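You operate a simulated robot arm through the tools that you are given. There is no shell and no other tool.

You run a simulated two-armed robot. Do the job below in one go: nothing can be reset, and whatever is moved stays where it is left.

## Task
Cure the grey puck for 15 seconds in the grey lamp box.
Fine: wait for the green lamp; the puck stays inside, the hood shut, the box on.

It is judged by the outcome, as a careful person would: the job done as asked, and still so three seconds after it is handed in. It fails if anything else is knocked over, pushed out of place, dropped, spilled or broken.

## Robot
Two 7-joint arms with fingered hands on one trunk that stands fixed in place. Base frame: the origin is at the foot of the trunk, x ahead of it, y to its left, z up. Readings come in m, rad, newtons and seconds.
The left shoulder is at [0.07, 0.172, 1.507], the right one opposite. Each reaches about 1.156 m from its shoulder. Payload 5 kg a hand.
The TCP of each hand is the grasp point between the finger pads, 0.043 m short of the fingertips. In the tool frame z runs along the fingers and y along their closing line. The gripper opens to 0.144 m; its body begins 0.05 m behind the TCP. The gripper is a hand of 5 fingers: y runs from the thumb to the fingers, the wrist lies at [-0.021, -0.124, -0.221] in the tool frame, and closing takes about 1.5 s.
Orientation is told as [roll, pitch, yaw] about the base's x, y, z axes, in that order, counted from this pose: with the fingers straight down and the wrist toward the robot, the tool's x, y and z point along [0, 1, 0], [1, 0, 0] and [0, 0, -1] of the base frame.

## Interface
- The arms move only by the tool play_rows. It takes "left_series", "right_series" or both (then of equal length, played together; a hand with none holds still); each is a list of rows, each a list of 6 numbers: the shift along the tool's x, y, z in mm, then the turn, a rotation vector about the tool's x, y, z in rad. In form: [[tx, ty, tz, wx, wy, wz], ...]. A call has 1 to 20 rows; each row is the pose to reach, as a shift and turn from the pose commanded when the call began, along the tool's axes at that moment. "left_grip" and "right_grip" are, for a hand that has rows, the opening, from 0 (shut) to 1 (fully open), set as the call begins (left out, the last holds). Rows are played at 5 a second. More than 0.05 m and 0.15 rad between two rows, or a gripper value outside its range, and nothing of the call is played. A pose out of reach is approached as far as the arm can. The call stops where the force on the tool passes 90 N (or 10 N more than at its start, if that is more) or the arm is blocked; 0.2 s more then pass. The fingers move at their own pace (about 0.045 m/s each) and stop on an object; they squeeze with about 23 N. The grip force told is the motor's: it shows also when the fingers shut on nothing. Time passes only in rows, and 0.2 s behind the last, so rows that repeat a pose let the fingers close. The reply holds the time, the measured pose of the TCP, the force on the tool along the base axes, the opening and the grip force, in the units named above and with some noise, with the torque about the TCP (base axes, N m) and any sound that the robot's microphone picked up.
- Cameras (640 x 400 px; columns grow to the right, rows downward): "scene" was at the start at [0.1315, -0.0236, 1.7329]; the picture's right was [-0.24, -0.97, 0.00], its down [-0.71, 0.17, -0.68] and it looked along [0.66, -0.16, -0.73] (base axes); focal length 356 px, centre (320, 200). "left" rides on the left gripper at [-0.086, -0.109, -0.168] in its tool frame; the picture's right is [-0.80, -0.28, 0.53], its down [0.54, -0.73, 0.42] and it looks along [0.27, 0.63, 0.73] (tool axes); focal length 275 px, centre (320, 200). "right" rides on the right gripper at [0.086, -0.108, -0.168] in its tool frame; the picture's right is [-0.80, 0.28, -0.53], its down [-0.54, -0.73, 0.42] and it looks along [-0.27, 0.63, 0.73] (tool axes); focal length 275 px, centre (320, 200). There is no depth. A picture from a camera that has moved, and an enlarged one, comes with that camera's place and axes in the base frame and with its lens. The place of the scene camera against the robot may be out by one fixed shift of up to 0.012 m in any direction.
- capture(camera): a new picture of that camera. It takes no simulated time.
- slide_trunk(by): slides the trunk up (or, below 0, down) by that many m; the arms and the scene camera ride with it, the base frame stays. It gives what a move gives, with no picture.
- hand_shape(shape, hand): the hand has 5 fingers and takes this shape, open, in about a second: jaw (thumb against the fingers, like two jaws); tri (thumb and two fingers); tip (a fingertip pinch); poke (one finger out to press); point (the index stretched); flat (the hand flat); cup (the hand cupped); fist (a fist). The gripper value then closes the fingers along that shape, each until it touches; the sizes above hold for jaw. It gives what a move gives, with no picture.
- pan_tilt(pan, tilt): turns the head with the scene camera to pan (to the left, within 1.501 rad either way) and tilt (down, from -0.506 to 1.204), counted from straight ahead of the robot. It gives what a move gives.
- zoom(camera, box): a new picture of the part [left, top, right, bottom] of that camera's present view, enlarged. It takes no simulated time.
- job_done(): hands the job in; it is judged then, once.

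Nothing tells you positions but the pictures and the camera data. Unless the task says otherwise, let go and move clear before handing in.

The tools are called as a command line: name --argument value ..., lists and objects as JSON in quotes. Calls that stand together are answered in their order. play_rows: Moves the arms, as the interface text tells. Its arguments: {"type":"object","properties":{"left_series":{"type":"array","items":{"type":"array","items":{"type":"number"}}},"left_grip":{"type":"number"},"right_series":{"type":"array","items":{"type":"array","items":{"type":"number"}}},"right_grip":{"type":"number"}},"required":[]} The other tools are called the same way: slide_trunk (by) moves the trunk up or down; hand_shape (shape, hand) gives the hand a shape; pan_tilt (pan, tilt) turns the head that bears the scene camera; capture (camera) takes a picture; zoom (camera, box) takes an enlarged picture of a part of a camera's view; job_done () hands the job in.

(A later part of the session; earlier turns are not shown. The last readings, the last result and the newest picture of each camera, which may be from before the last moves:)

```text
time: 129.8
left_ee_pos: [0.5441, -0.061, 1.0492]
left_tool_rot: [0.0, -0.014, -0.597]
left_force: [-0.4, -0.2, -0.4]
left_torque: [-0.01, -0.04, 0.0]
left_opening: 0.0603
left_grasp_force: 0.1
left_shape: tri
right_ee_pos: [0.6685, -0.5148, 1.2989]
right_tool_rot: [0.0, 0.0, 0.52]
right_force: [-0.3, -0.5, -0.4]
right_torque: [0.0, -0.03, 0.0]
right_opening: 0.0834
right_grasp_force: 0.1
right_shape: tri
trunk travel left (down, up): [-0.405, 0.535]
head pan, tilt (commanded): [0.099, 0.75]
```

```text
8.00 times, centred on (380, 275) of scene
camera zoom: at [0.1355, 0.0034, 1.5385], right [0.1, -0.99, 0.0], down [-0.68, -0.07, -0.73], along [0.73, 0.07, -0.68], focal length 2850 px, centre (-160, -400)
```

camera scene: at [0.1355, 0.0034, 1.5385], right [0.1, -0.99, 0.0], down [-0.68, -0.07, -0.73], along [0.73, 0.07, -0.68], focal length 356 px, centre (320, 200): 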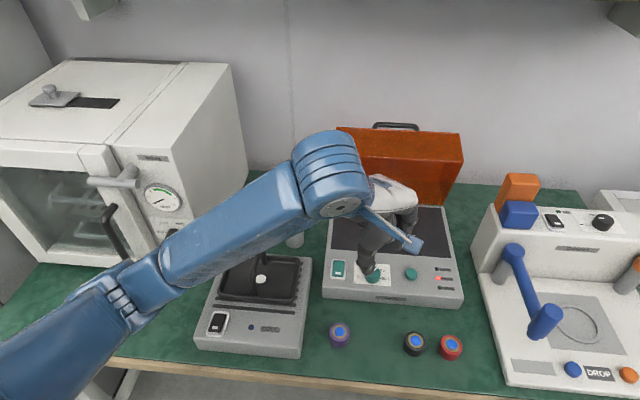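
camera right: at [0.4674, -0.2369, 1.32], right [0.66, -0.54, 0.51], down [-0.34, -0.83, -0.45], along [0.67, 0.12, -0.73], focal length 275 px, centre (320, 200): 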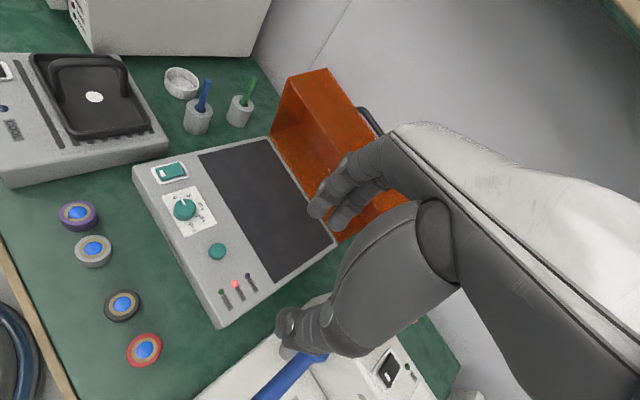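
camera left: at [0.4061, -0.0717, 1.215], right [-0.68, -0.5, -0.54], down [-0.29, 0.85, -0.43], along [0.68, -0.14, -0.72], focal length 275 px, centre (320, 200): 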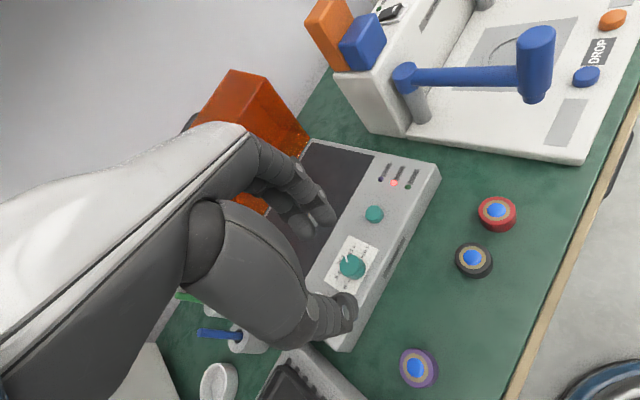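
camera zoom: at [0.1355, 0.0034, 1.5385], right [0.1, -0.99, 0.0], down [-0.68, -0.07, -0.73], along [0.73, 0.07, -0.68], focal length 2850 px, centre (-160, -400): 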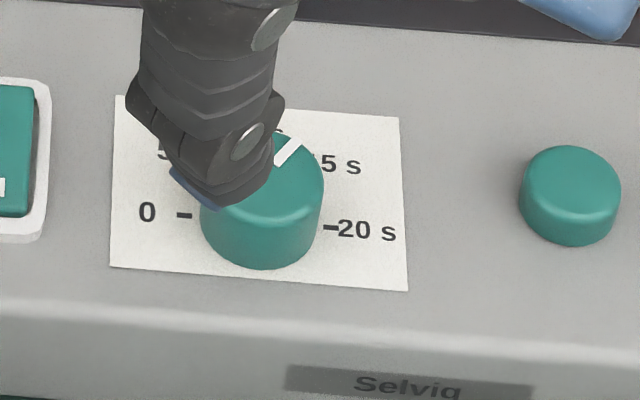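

By ray geometry the pointer sits at about 127°, i.e. roughly 14 s, so it slipped a few degrees. I'll re-grip and nudge it a further ~8° clockwise.

play_rows --left_series '[[14, 24, 20, 0, 0, 0], [28, 48, 45, 0, 0, 0], [43, 71, 75, 0, 0, 0], [43, 71, 105, 0, 0, 0], [43, 71, 135, 0, 0, 0], [43, 71, 150, 0, 0, 0], [43, 71, 162, 0, 0, 0], [43, 71, 170, 0, 0, 0], [43, 71, 170, 0, 0, 0]]'

play_rows --left_series '[[0, 0, 0, 0, 0, 0], [0, 0, 0, 0, 0, 0], [0, 0, 0, 0, 0, 0], [0, 0, 0, 0, 0, 0], [0, 0, 0, 0, 0, 0], [0, 0, 0, 0, 0, 0]]' --left_grip 0

zoom --camera "right" --box '[30, 80, 150, 170]'

```text
time: 131.8
left_ee_pos: [0.6297, -0.0677, 0.8789]
left_tool_rot: [0.001, -0.014, -0.6]
left_force: [0.5, 0.9, 0.4]
left_torque: [0.0, 0.02, -0.02]
left_opening: 0.0605
left_grasp_force: 0.1
left_shape: tri
right_ee_pos: [0.6698, -0.5147, 1.2976]
right_tool_rot: [0.0, 0.0, 0.521]
right_force: [0.1, 0.4, 0.4]
right_torque: [-0.03, -0.04, -0.01]
right_opening: 0.0834
right_grasp_force: 0.0
right_shape: tri
trunk travel left (down, up): [-0.405, 0.535]
head pan, tilt (commanded): [0.099, 0.75]
```

```text
time: 133.2
left_ee_pos: [0.6302, -0.0676, 0.8791]
left_tool_rot: [0.002, -0.012, -0.598]
left_force: [-1.3, -0.5, -1.5]
left_torque: [0.0, 0.11, -0.01]
left_opening: 0.0256
left_grasp_force: 23.4
left_shape: tri
right_ee_pos: [0.67, -0.514, 1.2981]
right_tool_rot: [0.0, 0.0, 0.521]
right_force: [-0.5, 0.3, 0.0]
right_torque: [0.01, 0.0, -0.01]
right_opening: 0.0838
right_grasp_force: 0.1
right_shape: tri
trunk travel left (down, up): [-0.405, 0.535]
head pan, tilt (commanded): [0.099, 0.75]
```

```text
4.44 times, centred on (90, 125) of right
camera zoom: at [0.5321, -0.4948, 1.4661], right [0.64, -0.55, 0.53], down [-0.36, -0.83, -0.42], along [0.68, 0.08, -0.73], focal length 1224 px, centre (1342, 533)
```

zoom: 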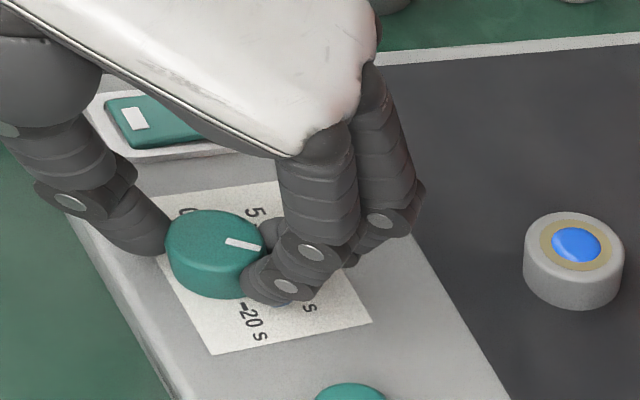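

The right wrist camera has a clear view of the pointer. I'll zoom tightly to measure it, then twist a little.

zoom --camera "right" --box '[56, 118, 112, 153]'

play_rows --left_series '[[0, 0, 0, 0, 0, 0.05], [0, 0, 0, 0, 0, 0.1], [0, 0, 0, 0, 0, 0.14], [0, 0, 0, 0, 0, 0.14]]'

zoom --camera "right" --box '[56, 118, 112, 153]'

```text
11.43 times, centred on (84, 136) of right
camera zoom: at [0.5321, -0.4948, 1.4661], right [0.64, -0.55, 0.53], down [-0.36, -0.83, -0.42], along [0.68, 0.08, -0.73], focal length 3146 px, centre (3017, 937)
```

zoom: 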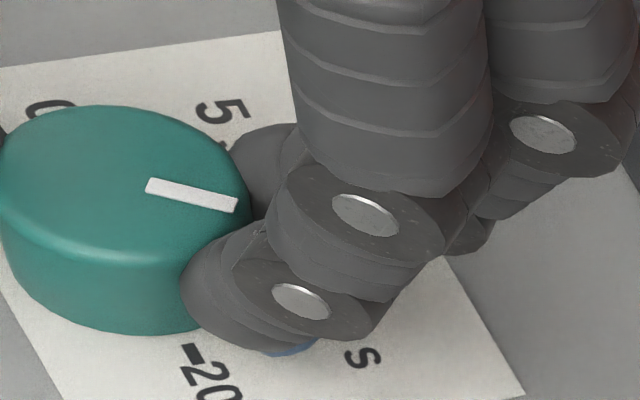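

```text
time: 134.2
left_ee_pos: [0.6293, -0.0665, 0.879]
left_tool_rot: [0.004, -0.013, -0.74]
left_force: [-7.2, -0.6, -1.4]
left_torque: [0.01, 0.26, 0.04]
left_opening: 0.0254
left_grasp_force: 22.7
left_shape: tri
right_ee_pos: [0.6686, -0.5154, 1.2979]
right_tool_rot: [-0.002, -0.001, 0.522]
right_force: [0.1, -0.1, 0.2]
right_torque: [0.0, -0.01, -0.03]
right_opening: 0.0837
right_grasp_force: 0.0
right_shape: tri
trunk travel left (down, up): [-0.405, 0.535]
head pan, tilt (commanded): [0.099, 0.75]
```

```text
11.43 times, centred on (84, 136) of right
camera zoom: at [0.5315, -0.4949, 1.4663], right [0.64, -0.55, 0.53], down [-0.36, -0.83, -0.42], along [0.68, 0.08, -0.73], focal length 3146 px, centre (3017, 937)
```

zoom: 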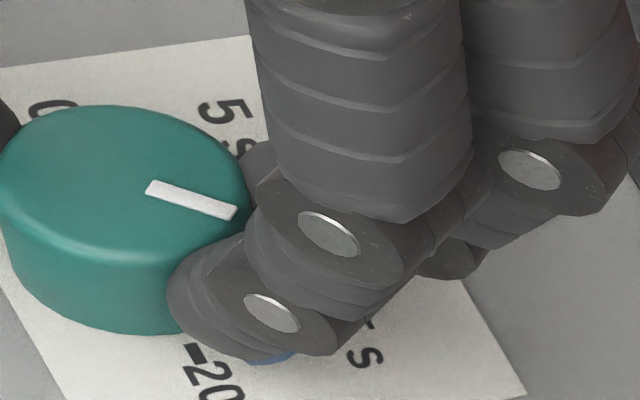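

The pointer moved to roughly 130°; about 4–5° more is needed. I'll add 0.08 rad and re-measure.

play_rows --left_series '[[0, 0, 0, 0, 0, 0.04], [0, 0, 0, 0, 0, 0.08], [0, 0, 0, 0, 0, 0.08]]'

zoom --camera "right" --box '[52, 116, 92, 141]'

```text
time: 135.0
left_ee_pos: [0.6291, -0.0683, 0.879]
left_tool_rot: [0.006, -0.013, -0.82]
left_force: [-5.4, -0.2, -0.3]
left_torque: [-0.02, 0.23, 0.02]
left_opening: 0.0254
left_grasp_force: 22.6
left_shape: tri
right_ee_pos: [0.6695, -0.5145, 1.2977]
right_tool_rot: [0.0, 0.002, 0.521]
right_force: [-1.0, -0.4, -0.1]
right_torque: [0.0, -0.01, 0.01]
right_opening: 0.0832
right_grasp_force: 0.0
right_shape: tri
trunk travel left (down, up): [-0.405, 0.535]
head pan, tilt (commanded): [0.099, 0.75]
```

```text
16.00 times, centred on (72, 128) of right
camera zoom: at [0.5315, -0.4949, 1.4663], right [0.64, -0.55, 0.53], down [-0.36, -0.83, -0.42], along [0.68, 0.08, -0.73], focal length 4404 px, centre (4288, 1344)
```

zoom: 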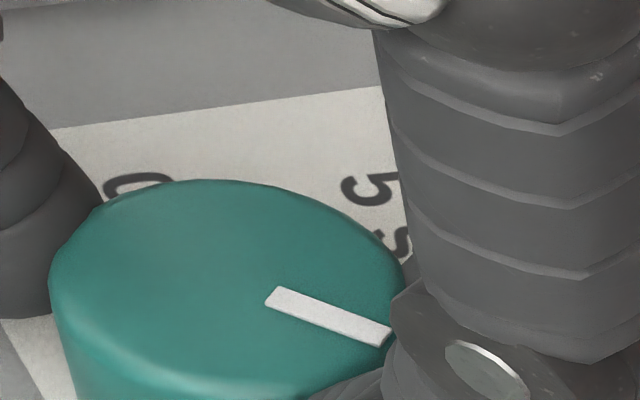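

The pointer slope now matches about 135–136°, right on 15 s. I'll release gently, lift off and verify the reading.

play_rows --left_series '[[0, 0, 0, 0, 0, 0], [0, 0, 0, 0, 0, 0], [0, 0, 0, 0, 0, 0], [0, 0, 0, 0, 0, 0]]' --left_grip 0.45

play_rows --left_series '[[0, 0, -15, 0, 0, 0], [0, 0, -30, 0, 0, 0], [0, 0, -60, 0, 0, 0], [0, 0, -95, 0, 0, 0], [0, -20, -130, 0, 0, 0], [0, -50, -150, 0, 0, 0], [0, -90, -150, 0, 0, 0]]'

zoom --camera "right" --box '[40, 100, 130, 160]'

zoom --camera "scene" --box '[320, 230, 480, 310]'

zoom --camera "left" --box '[300, 200, 460, 320]'

```text
time: 136.0
left_ee_pos: [0.6303, -0.0685, 0.8791]
left_tool_rot: [0.006, -0.012, -0.819]
left_force: [-0.6, -0.6, -0.3]
left_torque: [0.03, -0.02, 0.0]
left_opening: 0.0643
left_grasp_force: 0.0
left_shape: tri
right_ee_pos: [0.6704, -0.5149, 1.2993]
right_tool_rot: [0.001, 0.001, 0.519]
right_force: [-1.0, -0.3, -0.7]
right_torque: [-0.01, 0.0, 0.04]
right_opening: 0.0832
right_grasp_force: 0.0
right_shape: tri
trunk travel left (down, up): [-0.405, 0.535]
head pan, tilt (commanded): [0.099, 0.75]
```

```text
time: 137.6
left_ee_pos: [0.5674, 0.001, 1.0299]
left_tool_rot: [0.005, -0.015, -0.821]
left_force: [-0.8, 0.9, 0.8]
left_torque: [-0.02, -0.01, 0.02]
left_opening: 0.0649
left_grasp_force: 0.1
left_shape: tri
right_ee_pos: [0.6686, -0.5133, 1.3006]
right_tool_rot: [-0.002, -0.002, 0.522]
right_force: [-0.6, 0.7, 0.4]
right_torque: [-0.07, -0.07, -0.04]
right_opening: 0.0837
right_grasp_force: 0.0
right_shape: tri
trunk travel left (down, up): [-0.405, 0.535]
head pan, tilt (commanded): [0.099, 0.75]
```

```text
6.67 times, centred on (85, 130) of right
camera zoom: at [0.5307, -0.4933, 1.4673], right [0.64, -0.55, 0.54], down [-0.36, -0.83, -0.42], along [0.68, 0.08, -0.73], focal length 1835 px, centre (1887, 667)
```

zoom: 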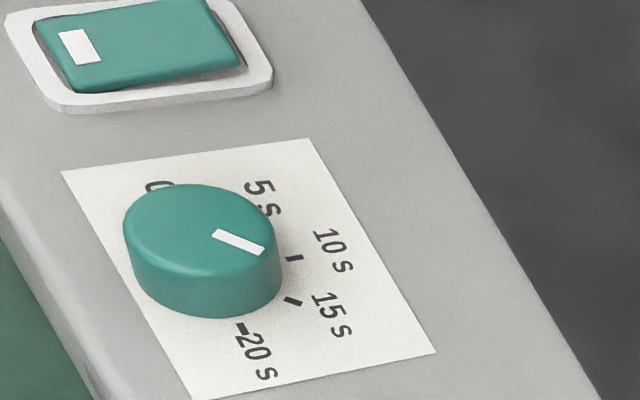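

```text
4.00 times, centred on (400, 270) of scene
camera zoom: at [0.1352, 0.0054, 1.5385], right [0.1, -1.0, 0.0], down [-0.68, -0.07, -0.73], along [0.73, 0.07, -0.68], focal length 1425 px, centre (0, -80)
```

zoom: 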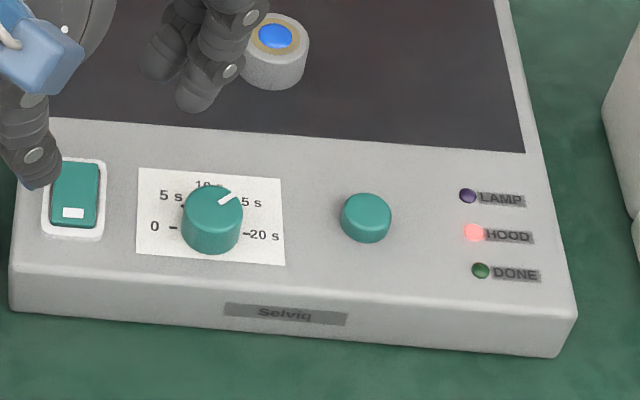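

```text
3.33 times, centred on (380, 260) of left
camera zoom: at [0.4286, 0.0204, 1.1953], right [-0.77, -0.34, -0.54], down [-0.09, 0.9, -0.43], along [0.63, -0.28, -0.72], focal length 918 px, centre (120, 0)
```

zoom: 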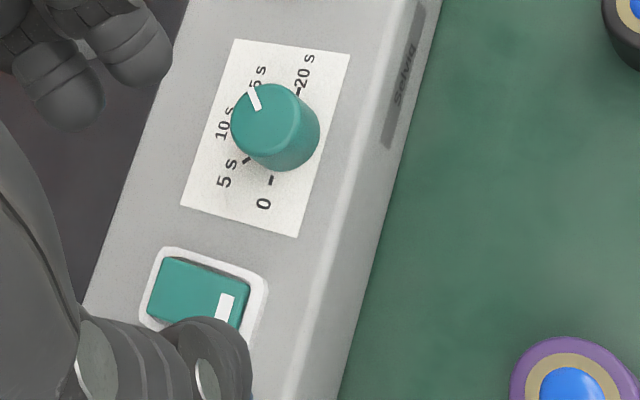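

Two wrist views read 134–136°. One more tight scene zoom to confirm the dial reads 15 s.

zoom --camera "scene" --box '[350, 262, 398, 292]'

zoom --camera "right" --box '[50, 112, 98, 142]'

```text
13.33 times, centred on (374, 277) of scene
camera zoom: at [0.1352, 0.0054, 1.5385], right [0.1, -1.0, 0.0], down [-0.68, -0.07, -0.73], along [0.73, 0.07, -0.68], focal length 4751 px, centre (-400, -827)
```

zoom: 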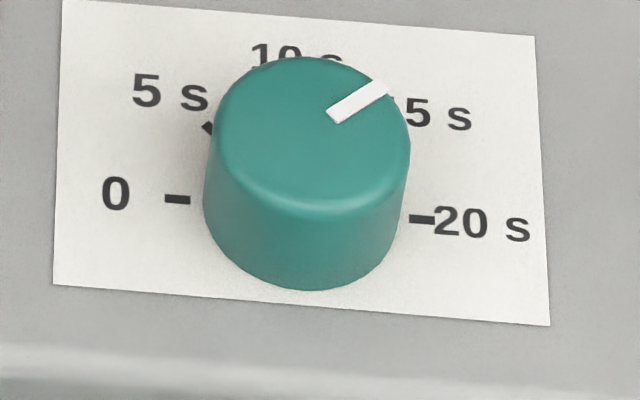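

```text
13.33 times, centred on (74, 127) of right
camera zoom: at [0.5307, -0.4933, 1.4673], right [0.64, -0.55, 0.54], down [-0.36, -0.83, -0.42], along [0.68, 0.08, -0.73], focal length 3670 px, centre (3600, 1173)
```

zoom: 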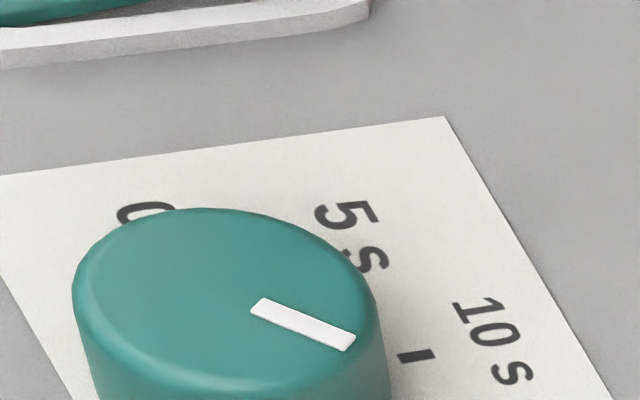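

The three views average near 138–139° (about 15.4 s). A careful setting deserves a small correction, so I'll re-grip and turn back about 0.065 rad.

play_rows --left_series '[[0, 40, 0, 0, 0, 0], [0, 70, 20, 0, 0, 0], [0, 90, 55, 0, 0, 0], [0, 90, 90, 0, 0, 0], [0, 90, 120, 0, 0, 0], [0, 90, 138, 0, 0, 0], [0, 90, 150, 0, 0, 0], [0, 90, 150, 0, 0, 0]]'

play_rows --left_series '[[0, 0, 0, 0, 0, 0], [0, 0, 0, 0, 0, 0], [0, 0, 0, 0, 0, 0], [0, 0, 0, 0, 0, 0], [0, 0, 0, 0, 0, 0], [0, 0, 0, 0, 0, 0]]' --left_grip 0

zoom --camera "right" --box '[50, 112, 98, 142]'

play_rows --left_series '[[0, 0, 0, 0, 0, -0.035], [0, 0, 0, 0, 0, -0.065], [0, 0, 0, 0, 0, -0.065]]'

zoom --camera "right" --box '[50, 112, 98, 142]'

```text
time: 139.4
left_ee_pos: [0.6305, -0.0682, 0.8783]
left_tool_rot: [0.006, -0.012, -0.819]
left_force: [0.9, -0.5, 0.8]
left_torque: [-0.01, -0.01, 0.02]
left_opening: 0.0651
left_grasp_force: 0.1
left_shape: tri
right_ee_pos: [0.6691, -0.514, 1.2996]
right_tool_rot: [0.001, 0.0, 0.52]
right_force: [-0.1, 0.2, 0.0]
right_torque: [0.01, 0.01, 0.01]
right_opening: 0.0836
right_grasp_force: 0.2
right_shape: tri
trunk travel left (down, up): [-0.405, 0.535]
head pan, tilt (commanded): [0.099, 0.75]
```

```text
time: 140.8
left_ee_pos: [0.6288, -0.0685, 0.8777]
left_tool_rot: [0.007, -0.012, -0.819]
left_force: [-1.5, -0.3, -3.3]
left_torque: [0.01, 0.03, -0.01]
left_opening: 0.0251
left_grasp_force: 23.4
left_shape: tri
right_ee_pos: [0.6704, -0.5142, 1.2989]
right_tool_rot: [-0.002, 0.0, 0.522]
right_force: [0.9, 0.0, 1.0]
right_torque: [-0.01, -0.01, -0.04]
right_opening: 0.0838
right_grasp_force: 0.0
right_shape: tri
trunk travel left (down, up): [-0.405, 0.535]
head pan, tilt (commanded): [0.099, 0.75]
```

```text
13.33 times, centred on (74, 127) of right
camera zoom: at [0.5322, -0.4948, 1.4661], right [0.64, -0.55, 0.53], down [-0.36, -0.83, -0.42], along [0.68, 0.08, -0.73], focal length 3670 px, centre (3600, 1173)
```

zoom: 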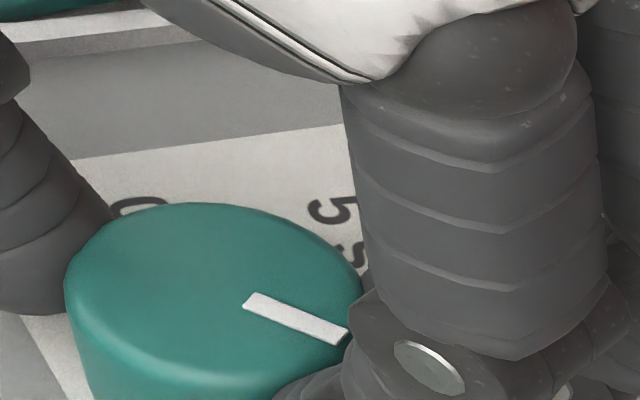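

```text
time: 141.6
left_ee_pos: [0.6303, -0.0696, 0.8786]
left_tool_rot: [0.003, -0.014, -0.753]
left_force: [-1.1, 0.2, -3.4]
left_torque: [-0.03, 0.0, 0.01]
left_opening: 0.0256
left_grasp_force: 22.9
left_shape: tri
right_ee_pos: [0.6695, -0.5149, 1.2984]
right_tool_rot: [-0.001, 0.001, 0.52]
right_force: [0.3, -0.1, 0.6]
right_torque: [-0.01, -0.02, -0.01]
right_opening: 0.0838
right_grasp_force: 0.1
right_shape: tri
trunk travel left (down, up): [-0.405, 0.535]
head pan, tilt (commanded): [0.099, 0.75]
```

```text
13.33 times, centred on (74, 127) of right
camera zoom: at [0.5322, -0.4948, 1.466], right [0.64, -0.55, 0.53], down [-0.36, -0.83, -0.42], along [0.68, 0.08, -0.73], focal length 3670 px, centre (3600, 1173)
```

zoom: 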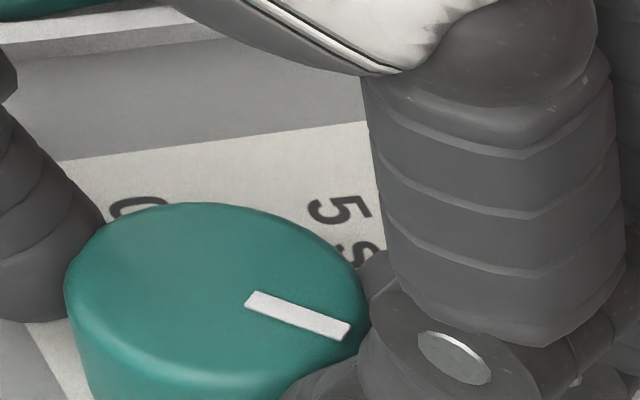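

The pointer slope is now exactly what 135° (15 s) predicts. I'll release, lift off and confirm.

play_rows --left_series '[[0, 0, 0, 0, 0, 0], [0, 0, 0, 0, 0, 0], [0, 0, 0, 0, 0, 0], [0, 0, 0, 0, 0, 0]]' --left_grip 0.45

play_rows --left_series '[[0, 0, -15, 0, 0, 0], [0, 0, -30, 0, 0, 0], [0, 0, -60, 0, 0, 0], [0, 0, -95, 0, 0, 0], [0, -10, -135, 0, 0, 0], [0, -40, -170, 0, 0, 0], [0, -80, -190, 0, 0, 0]]'

zoom --camera "right" --box '[50, 112, 98, 142]'

capture --camera "scene"

```text
time: 142.6
left_ee_pos: [0.6308, -0.0675, 0.8786]
left_tool_rot: [0.005, -0.013, -0.755]
left_force: [0.0, 0.3, -0.1]
left_torque: [0.0, -0.02, 0.01]
left_opening: 0.0644
left_grasp_force: 0.0
left_shape: tri
right_ee_pos: [0.6698, -0.5163, 1.2985]
right_tool_rot: [0.0, 0.0, 0.519]
right_force: [0.3, -0.5, 0.4]
right_torque: [-0.02, 0.01, -0.04]
right_opening: 0.0835
right_grasp_force: 0.2
right_shape: tri
trunk travel left (down, up): [-0.405, 0.535]
head pan, tilt (commanded): [0.099, 0.75]
```

```text
time: 144.2
left_ee_pos: [0.5704, -0.0107, 1.068]
left_tool_rot: [0.002, -0.014, -0.755]
left_force: [-1.0, 0.5, 0.6]
left_torque: [-0.03, -0.05, 0.03]
left_opening: 0.0648
left_grasp_force: 0.0
left_shape: tri
right_ee_pos: [0.6686, -0.5139, 1.2996]
right_tool_rot: [-0.002, 0.0, 0.52]
right_force: [-0.7, 1.2, 0.3]
right_torque: [-0.05, -0.06, -0.03]
right_opening: 0.0837
right_grasp_force: 0.1
right_shape: tri
trunk travel left (down, up): [-0.405, 0.535]
head pan, tilt (commanded): [0.099, 0.75]
```

```text
13.33 times, centred on (74, 127) of right
camera zoom: at [0.5306, -0.4932, 1.4673], right [0.64, -0.55, 0.54], down [-0.36, -0.83, -0.42], along [0.68, 0.08, -0.73], focal length 3670 px, centre (3600, 1173)
```

zoom: 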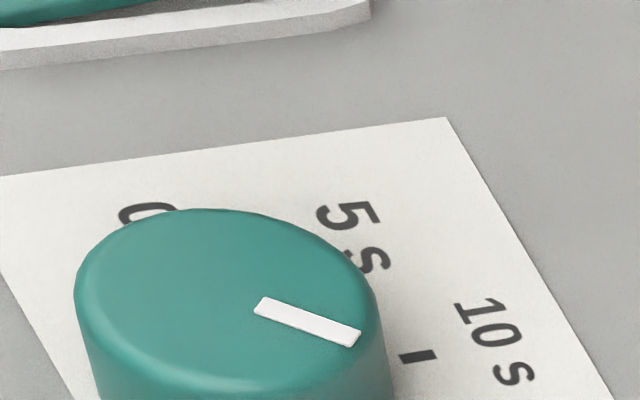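

```text
taken
camera scene: at [0.135, 0.0053, 1.5385], right [0.1, -1.0, 0.0], down [-0.68, -0.07, -0.73], along [0.73, 0.07, -0.68], focal length 356 px, centre (320, 200)
```

scene: 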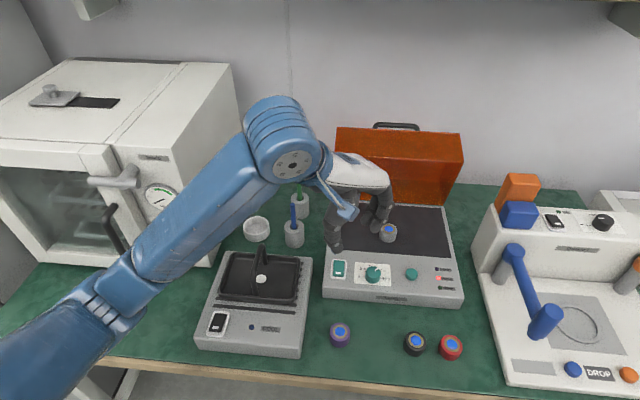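

The dial reads 15 s, the puck is on the bed, and the hood is open. Now I'll locate the hood handle from several cameras in order to close it.

capture --camera "right"

capture --camera "left"

zoom --camera "scene" --box '[320, 100, 480, 220]'

```text
taken
camera right: at [0.5306, -0.4932, 1.4673], right [0.64, -0.55, 0.54], down [-0.36, -0.83, -0.42], along [0.68, 0.08, -0.73], focal length 275 px, centre (320, 200)
```

right: 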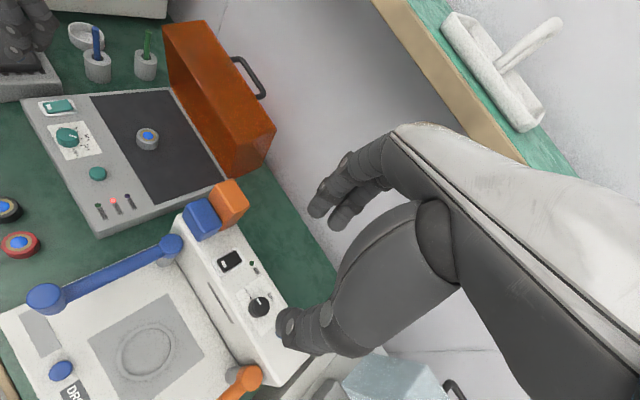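

```text
taken
camera left: at [0.4307, 0.001, 1.2339], right [-0.75, -0.39, -0.54], down [-0.15, 0.89, -0.43], along [0.65, -0.24, -0.72], focal length 275 px, centre (320, 200)
```

left: 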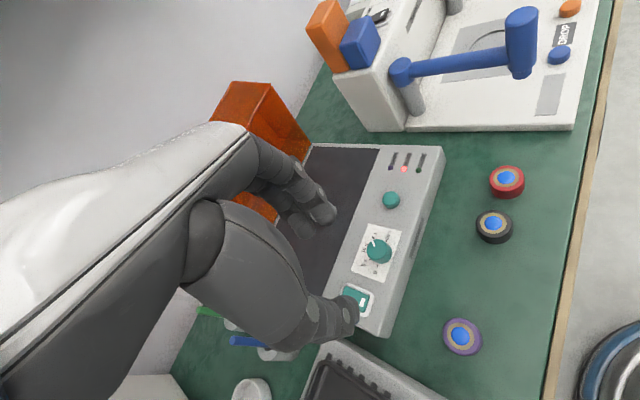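

```text
3.33 times, centred on (400, 160) of scene
camera zoom: at [0.135, 0.0053, 1.5385], right [0.1, -1.0, 0.0], down [-0.68, -0.07, -0.73], along [0.73, 0.07, -0.68], focal length 1188 px, centre (53, 333)
```

zoom: 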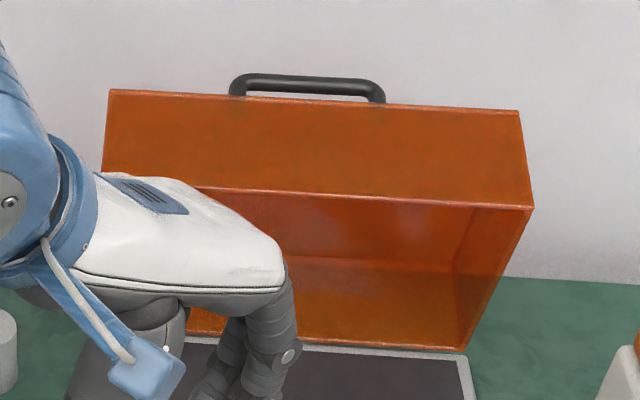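

zoom --camera "right" --box '[150, 10, 310, 190]'

```text
2.22 times, centred on (230, 100) of right
camera zoom: at [0.5306, -0.4932, 1.4673], right [0.64, -0.55, 0.54], down [-0.36, -0.83, -0.42], along [0.68, 0.08, -0.73], focal length 612 px, centre (520, 422)
```

zoom: 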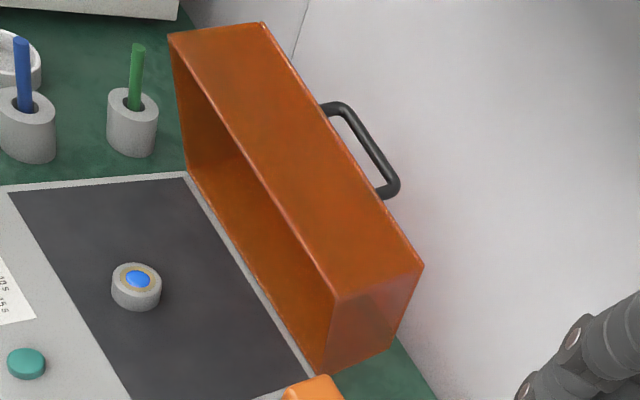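

From the right wrist camera, the hood is 77° open with hinge near [0.882, 0.8385], and the handle bar is at about [0.969, −0.113, 1.031]. I'll bring the left hand up and square it (yaw 0) in front of the hood.

play_rows --left_series '[[2, 8, -15, 0, 0, -0.09], [8, 22, -30, 0, 0, -0.18], [14, 40, -42, 0, 0, -0.28], [20, 60, -50, 0, 0, -0.37], [26, 80, -50, 0, 0, -0.47], [32, 98, -50, 0, 0, -0.56], [38, 116, -50, 0, 0, -0.66], [45, 136, -50, 0, 0, -0.755], [45, 136, -50, 0, 0, -0.755]]' --left_grip 0.35

capture --camera "left"

capture --camera "scene"

```text
time: 146.2
left_ee_pos: [0.6992, -0.0713, 1.1194]
left_tool_rot: [-0.005, -0.011, 0.002]
left_force: [-0.1, 0.2, -0.5]
left_torque: [0.0, -0.02, -0.05]
left_opening: 0.0505
left_grasp_force: 0.0
left_shape: tri
right_ee_pos: [0.6693, -0.5145, 1.2982]
right_tool_rot: [0.0, 0.001, 0.521]
right_force: [0.1, 0.2, -0.1]
right_torque: [0.02, 0.01, -0.01]
right_opening: 0.0835
right_grasp_force: 0.0
right_shape: tri
trunk travel left (down, up): [-0.405, 0.535]
head pan, tilt (commanded): [0.099, 0.75]
```

```text
taken
camera left: at [0.5895, -0.159, 1.2858], right [-0.28, -0.8, -0.53], down [-0.72, 0.54, -0.44], along [0.64, 0.26, -0.73], focal length 275 px, centre (320, 200)
```

left: 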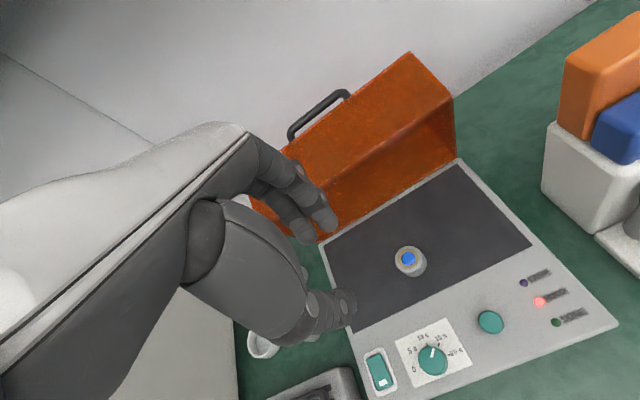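

```text
taken
camera scene: at [0.136, 0.0038, 1.5384], right [0.1, -0.99, 0.0], down [-0.68, -0.07, -0.73], along [0.73, 0.07, -0.68], focal length 356 px, centre (320, 200)
```

scene: 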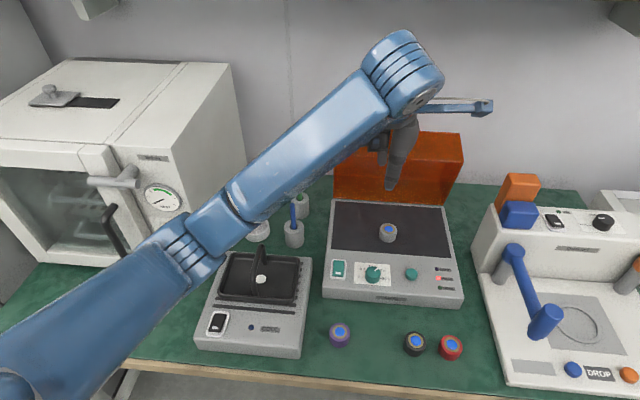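

Good posture with the elbow well out. I'll tilt the hand slightly and move over the hood's upper edge to just above the handle.

play_rows --left_series '[[-5, 30, 0, -0.04, 0, 0], [-12, 65, 0, -0.08, 0, 0], [-20, 100, 0, -0.12, 0, 0], [-28, 138, 0, -0.16, 0, 0], [-35, 176, 0, -0.2, 0, 0], [-42, 212, 0, -0.21, 0, 0], [-42, 248, 0, -0.21, 0, 0], [-42, 279, 0, -0.21, 0, 0], [-42, 279, 0, -0.21, 0, 0]]'

capture --camera "left"

zoom --camera "right" --box '[130, 0, 330, 190]'

capture --camera "scene"

```text
time: 148.2
left_ee_pos: [0.9773, -0.1123, 1.1254]
left_tool_rot: [-0.005, -0.221, 0.001]
left_force: [-0.7, -0.1, 0.0]
left_torque: [0.0, 0.01, 0.02]
left_opening: 0.0509
left_grasp_force: 0.0
left_shape: tri
right_ee_pos: [0.6698, -0.5153, 1.2989]
right_tool_rot: [-0.001, 0.0, 0.521]
right_force: [-0.4, 1.2, -0.3]
right_torque: [0.02, -0.01, -0.02]
right_opening: 0.0837
right_grasp_force: 0.0
right_shape: tri
trunk travel left (down, up): [-0.405, 0.535]
head pan, tilt (commanded): [0.099, 0.75]
```

```text
taken
camera left: at [0.8353, -0.1983, 1.2655], right [-0.16, -0.8, -0.58], down [-0.61, 0.54, -0.58], along [0.77, 0.26, -0.58], focal length 275 px, centre (320, 200)
```

left: 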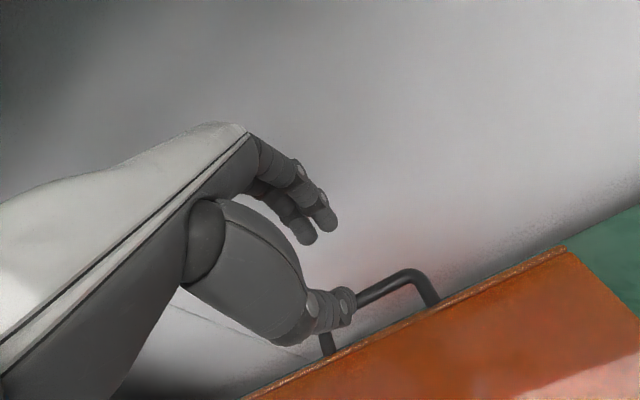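

```text
2.11 times, centred on (230, 95) of right
camera zoom: at [0.5318, -0.4947, 1.4663], right [0.64, -0.55, 0.53], down [-0.36, -0.83, -0.42], along [0.68, 0.08, -0.73], focal length 580 px, centre (510, 421)
```

zoom: 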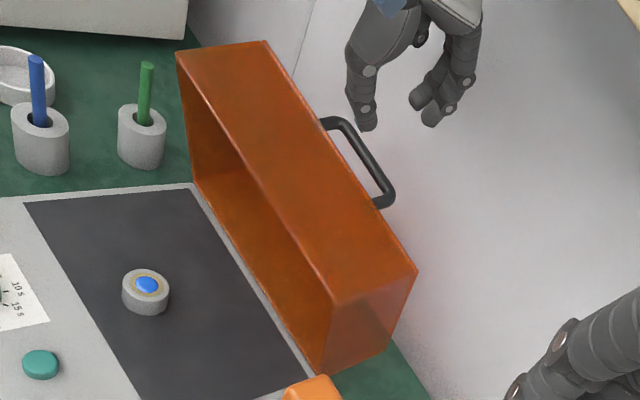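

```text
taken
camera scene: at [0.136, 0.0037, 1.5384], right [0.1, -0.99, 0.0], down [-0.68, -0.07, -0.73], along [0.73, 0.07, -0.68], focal length 356 px, centre (320, 200)
```

scene: 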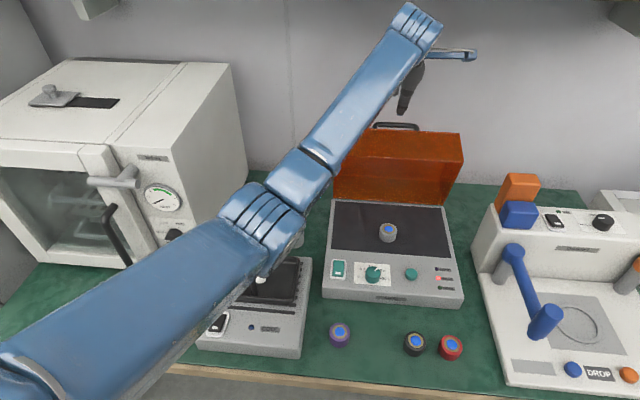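

The right camera shows thumb and fingers hovering right above the handle. The gap between bar and hood face is narrow, so I'll zoom in from both wrist cameras to align precisely before descending.

zoom --camera "left" --box '[270, 220, 470, 370]'

zoom --camera "right" --box '[210, 0, 290, 70]'

```text
2.67 times, centred on (370, 295) of left
camera zoom: at [0.8353, -0.1983, 1.2655], right [-0.16, -0.8, -0.58], down [-0.61, 0.54, -0.58], along [0.77, 0.26, -0.58], focal length 734 px, centre (187, -53)
```

zoom: 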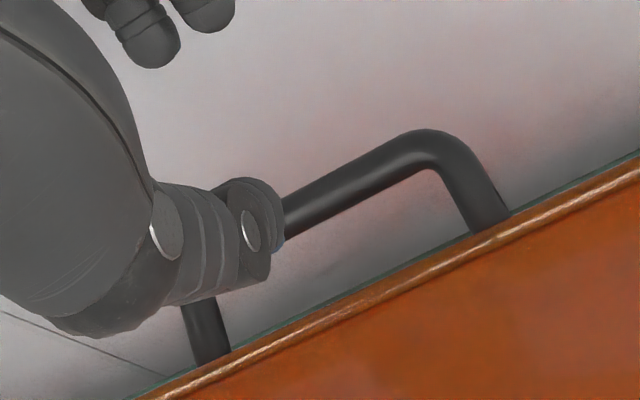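

```text
5.71 times, centred on (250, 35) of right
camera zoom: at [0.5318, -0.4947, 1.4663], right [0.64, -0.55, 0.53], down [-0.36, -0.83, -0.42], along [0.68, 0.08, -0.73], focal length 1573 px, centre (720, 1143)
```

zoom: 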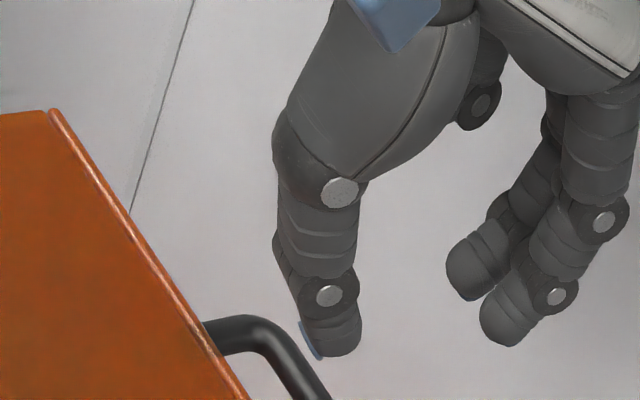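

The bar is about 24 mm toward the thumb side and 93 mm below the TCP. I'll shift 8 mm back so the thumb drops into the gap, and descend along the finger direction in stages.

play_rows --left_series '[[0, -8, 0, 0, 0, 0], [0, -8, 12, 0, 0, 0], [0, -8, 24, 0, 0, 0], [0, -8, 34, 0, 0, 0], [0, -8, 34, 0, 0, 0]]'

zoom --camera "left" --box '[270, 200, 470, 350]'

zoom --camera "right" --box '[200, 0, 300, 90]'

```text
time: 149.4
left_ee_pos: [0.9787, -0.1141, 1.0882]
left_tool_rot: [-0.006, -0.222, 0.002]
left_force: [0.6, 0.3, 1.2]
left_torque: [-0.01, 0.02, 0.0]
left_opening: 0.0505
left_grasp_force: 0.1
left_shape: tri
right_ee_pos: [0.6691, -0.5152, 1.2985]
right_tool_rot: [0.001, 0.0, 0.521]
right_force: [-1.0, 0.9, -0.3]
right_torque: [-0.01, -0.01, 0.0]
right_opening: 0.0836
right_grasp_force: 0.0
right_shape: tri
trunk travel left (down, up): [-0.405, 0.535]
head pan, tilt (commanded): [0.099, 0.75]
```

```text
2.67 times, centred on (370, 275) of left
camera zoom: at [0.8359, -0.2001, 1.2283], right [-0.16, -0.8, -0.58], down [-0.62, 0.54, -0.58], along [0.77, 0.26, -0.58], focal length 734 px, centre (187, 0)
```

zoom: 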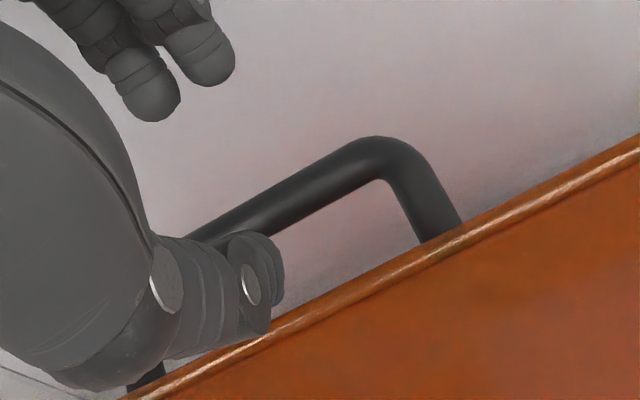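

```text
4.44 times, centred on (250, 45) of right
camera zoom: at [0.5321, -0.4948, 1.4661], right [0.64, -0.55, 0.53], down [-0.36, -0.83, -0.42], along [0.68, 0.08, -0.73], focal length 1224 px, centre (631, 889)
```

zoom: 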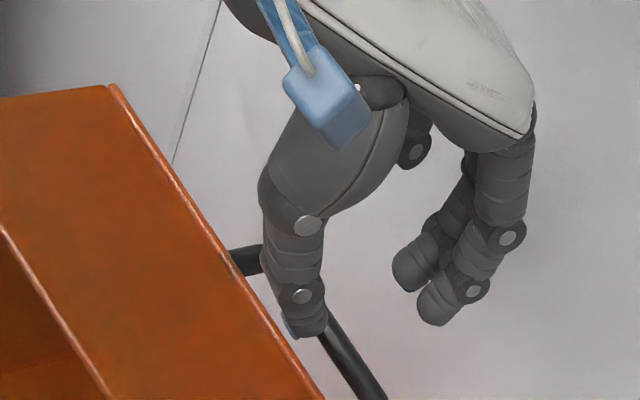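

The thumb is entering between bar and hood face. I'll go down the remaining ~25 mm, checking force.

play_rows --left_series '[[0, -1, 8, 0, 0, 0], [0, -1, 16, 0, 0, 0], [0, -1, 16, 0, 0, 0]]'

play_rows --left_series '[[0, 0, 5, 0, 0, 0], [0, 0, 10, 0, 0, 0], [0, 0, 10, 0, 0, 0]]'

zoom --camera "left" --box '[250, 180, 450, 330]'

zoom --camera "right" --box '[200, 0, 300, 90]'

```text
time: 150.2
left_ee_pos: [0.98, -0.1143, 1.074]
left_tool_rot: [-0.01, -0.222, 0.003]
left_force: [3.3, -0.5, 4.1]
left_torque: [0.03, 0.08, 0.01]
left_opening: 0.0489
left_grasp_force: 0.0
left_shape: tri
right_ee_pos: [0.6696, -0.5165, 1.2991]
right_tool_rot: [-0.001, 0.001, 0.519]
right_force: [-0.2, 0.0, 0.3]
right_torque: [0.04, 0.03, -0.03]
right_opening: 0.0835
right_grasp_force: 0.1
right_shape: tri
trunk travel left (down, up): [-0.405, 0.535]
head pan, tilt (commanded): [0.099, 0.75]
```

```text
time: 151.0
left_ee_pos: [0.9824, -0.114, 1.0657]
left_tool_rot: [-0.007, -0.226, 0.004]
left_force: [4.5, -0.4, 18.9]
left_torque: [-0.01, 0.82, 0.05]
left_opening: 0.0472
left_grasp_force: 0.0
left_shape: tri
right_ee_pos: [0.6686, -0.5148, 1.3003]
right_tool_rot: [0.001, -0.002, 0.519]
right_force: [-0.1, 0.2, -0.6]
right_torque: [0.0, -0.02, 0.0]
right_opening: 0.0838
right_grasp_force: 0.1
right_shape: tri
trunk travel left (down, up): [-0.405, 0.535]
head pan, tilt (commanded): [0.099, 0.75]
```

```text
2.67 times, centred on (350, 255) of left
camera zoom: at [0.84, -0.2009, 1.2055], right [-0.16, -0.8, -0.58], down [-0.61, 0.54, -0.58], along [0.77, 0.26, -0.57], focal length 734 px, centre (240, 53)
```

zoom: 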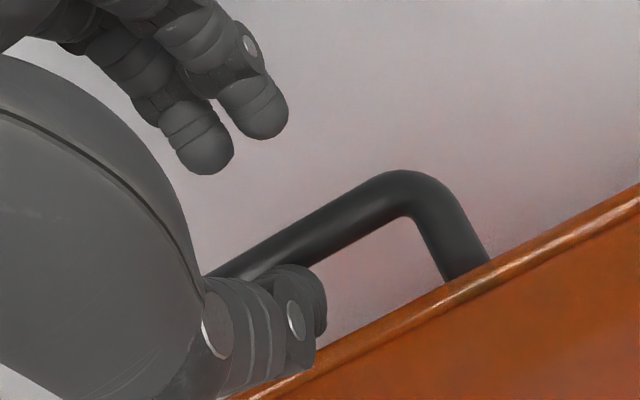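

```text
4.44 times, centred on (250, 45) of right
camera zoom: at [0.5304, -0.4945, 1.4671], right [0.64, -0.55, 0.53], down [-0.36, -0.83, -0.42], along [0.68, 0.08, -0.73], focal length 1224 px, centre (631, 889)
```

zoom: 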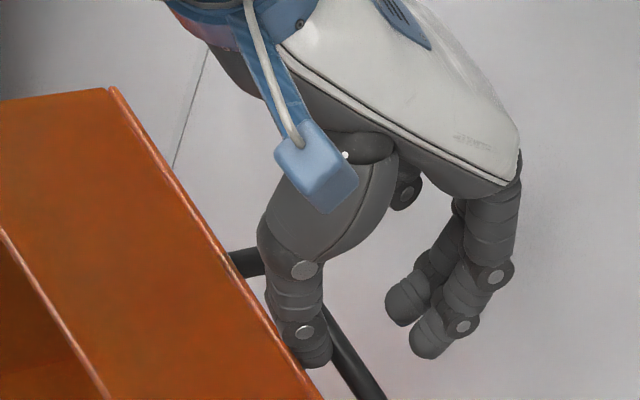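

The thumb tip is catching the hood's rim (19 N upward). I'll back up, shift 5 mm toward the bar, and try again gently.

play_rows --left_series '[[0, 0, -10, 0, 0, 0], [0, 0, -20, 0, 0, 0], [0, 5, -20, 0, 0, 0], [0, 5, -20, 0, 0, 0]]'

play_rows --left_series '[[0, 0, 6, 0, 0, 0], [0, 0, 12, 0, 0, 0], [0, 0, 12, 0, 0, 0]]'

zoom --camera "left" --box '[250, 180, 450, 330]'

```text
time: 152.0
left_ee_pos: [0.9821, -0.1146, 1.0819]
left_tool_rot: [-0.005, -0.221, 0.001]
left_force: [-0.1, 0.2, -0.2]
left_torque: [0.0, 0.01, 0.0]
left_opening: 0.0504
left_grasp_force: 0.2
left_shape: tri
right_ee_pos: [0.6699, -0.5165, 1.2983]
right_tool_rot: [0.0, -0.001, 0.519]
right_force: [0.1, 0.6, 0.2]
right_torque: [0.0, 0.02, -0.04]
right_opening: 0.0837
right_grasp_force: 0.0
right_shape: tri
trunk travel left (down, up): [-0.405, 0.535]
head pan, tilt (commanded): [0.099, 0.75]
```

```text
time: 152.8
left_ee_pos: [0.9851, -0.1142, 1.0716]
left_tool_rot: [-0.007, -0.221, 0.003]
left_force: [-0.1, 0.3, 1.0]
left_torque: [0.0, -0.03, 0.02]
left_opening: 0.0503
left_grasp_force: 0.1
left_shape: tri
right_ee_pos: [0.6695, -0.5153, 1.2986]
right_tool_rot: [-0.001, -0.001, 0.521]
right_force: [-1.0, 0.3, -0.4]
right_torque: [0.03, 0.0, 0.0]
right_opening: 0.0835
right_grasp_force: 0.1
right_shape: tri
trunk travel left (down, up): [-0.405, 0.535]
head pan, tilt (commanded): [0.099, 0.75]
```

```text
2.67 times, centred on (350, 255) of left
camera zoom: at [0.8436, -0.2014, 1.212], right [-0.16, -0.8, -0.58], down [-0.61, 0.54, -0.58], along [0.77, 0.26, -0.58], focal length 734 px, centre (240, 53)
```

zoom: 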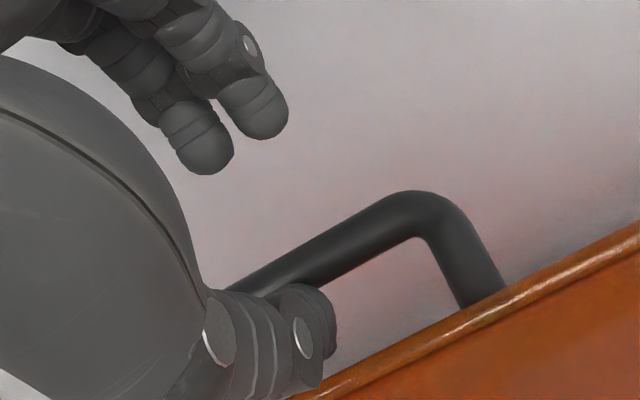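

No contact now. I'll continue down in two more small steps.

play_rows --left_series '[[0, 0, 5, 0, 0, 0], [0, 0, 10, 0, 0, 0], [0, 0, 10, 0, 0, 0]]'

play_rows --left_series '[[0, 0, 5, 0, 0, 0], [0, 0, 10, 0, 0, 0], [0, 0, 10, 0, 0, 0]]'

zoom --camera "left" --box '[230, 160, 450, 330]'

zoom --camera "right" --box '[200, 0, 300, 90]'

```text
time: 153.6
left_ee_pos: [0.9876, -0.1146, 1.0661]
left_tool_rot: [-0.007, -0.228, 0.001]
left_force: [3.7, 0.2, 15.7]
left_torque: [0.0, 0.8, 0.03]
left_opening: 0.0479
left_grasp_force: 0.0
left_shape: tri
right_ee_pos: [0.6682, -0.5144, 1.3002]
right_tool_rot: [-0.001, 0.0, 0.521]
right_force: [0.0, -0.3, -0.9]
right_torque: [0.01, 0.05, 0.0]
right_opening: 0.0839
right_grasp_force: 0.1
right_shape: tri
trunk travel left (down, up): [-0.405, 0.535]
head pan, tilt (commanded): [0.099, 0.75]
```

```text
time: 154.4
left_ee_pos: [0.9883, -0.1142, 1.061]
left_tool_rot: [-0.01, -0.233, 0.001]
left_force: [8.2, -1.9, 41.6]
left_torque: [-0.02, 1.73, 0.06]
left_opening: 0.0432
left_grasp_force: 0.1
left_shape: tri
right_ee_pos: [0.6651, -0.5151, 1.3019]
right_tool_rot: [-0.004, -0.001, 0.521]
right_force: [0.2, 0.4, -0.4]
right_torque: [-0.03, 0.03, 0.04]
right_opening: 0.0838
right_grasp_force: 0.0
right_shape: tri
trunk travel left (down, up): [-0.405, 0.535]
head pan, tilt (commanded): [0.099, 0.75]
```

```text
2.35 times, centred on (340, 245) of left
camera zoom: at [0.8455, -0.2015, 1.1998], right [-0.15, -0.8, -0.58], down [-0.61, 0.54, -0.58], along [0.78, 0.26, -0.57], focal length 648 px, centre (273, 94)
```

zoom: 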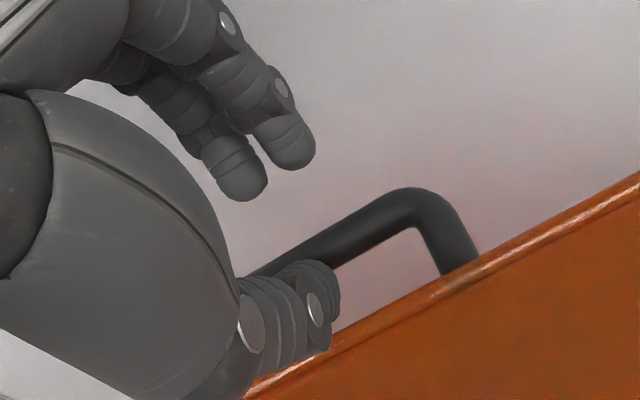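

```text
4.44 times, centred on (250, 45) of right
camera zoom: at [0.5277, -0.4944, 1.4684], right [0.64, -0.55, 0.54], down [-0.36, -0.83, -0.42], along [0.68, 0.08, -0.73], focal length 1224 px, centre (631, 889)
```

zoom: 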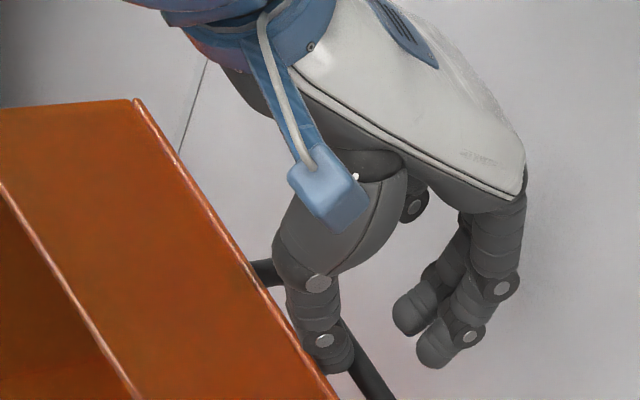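

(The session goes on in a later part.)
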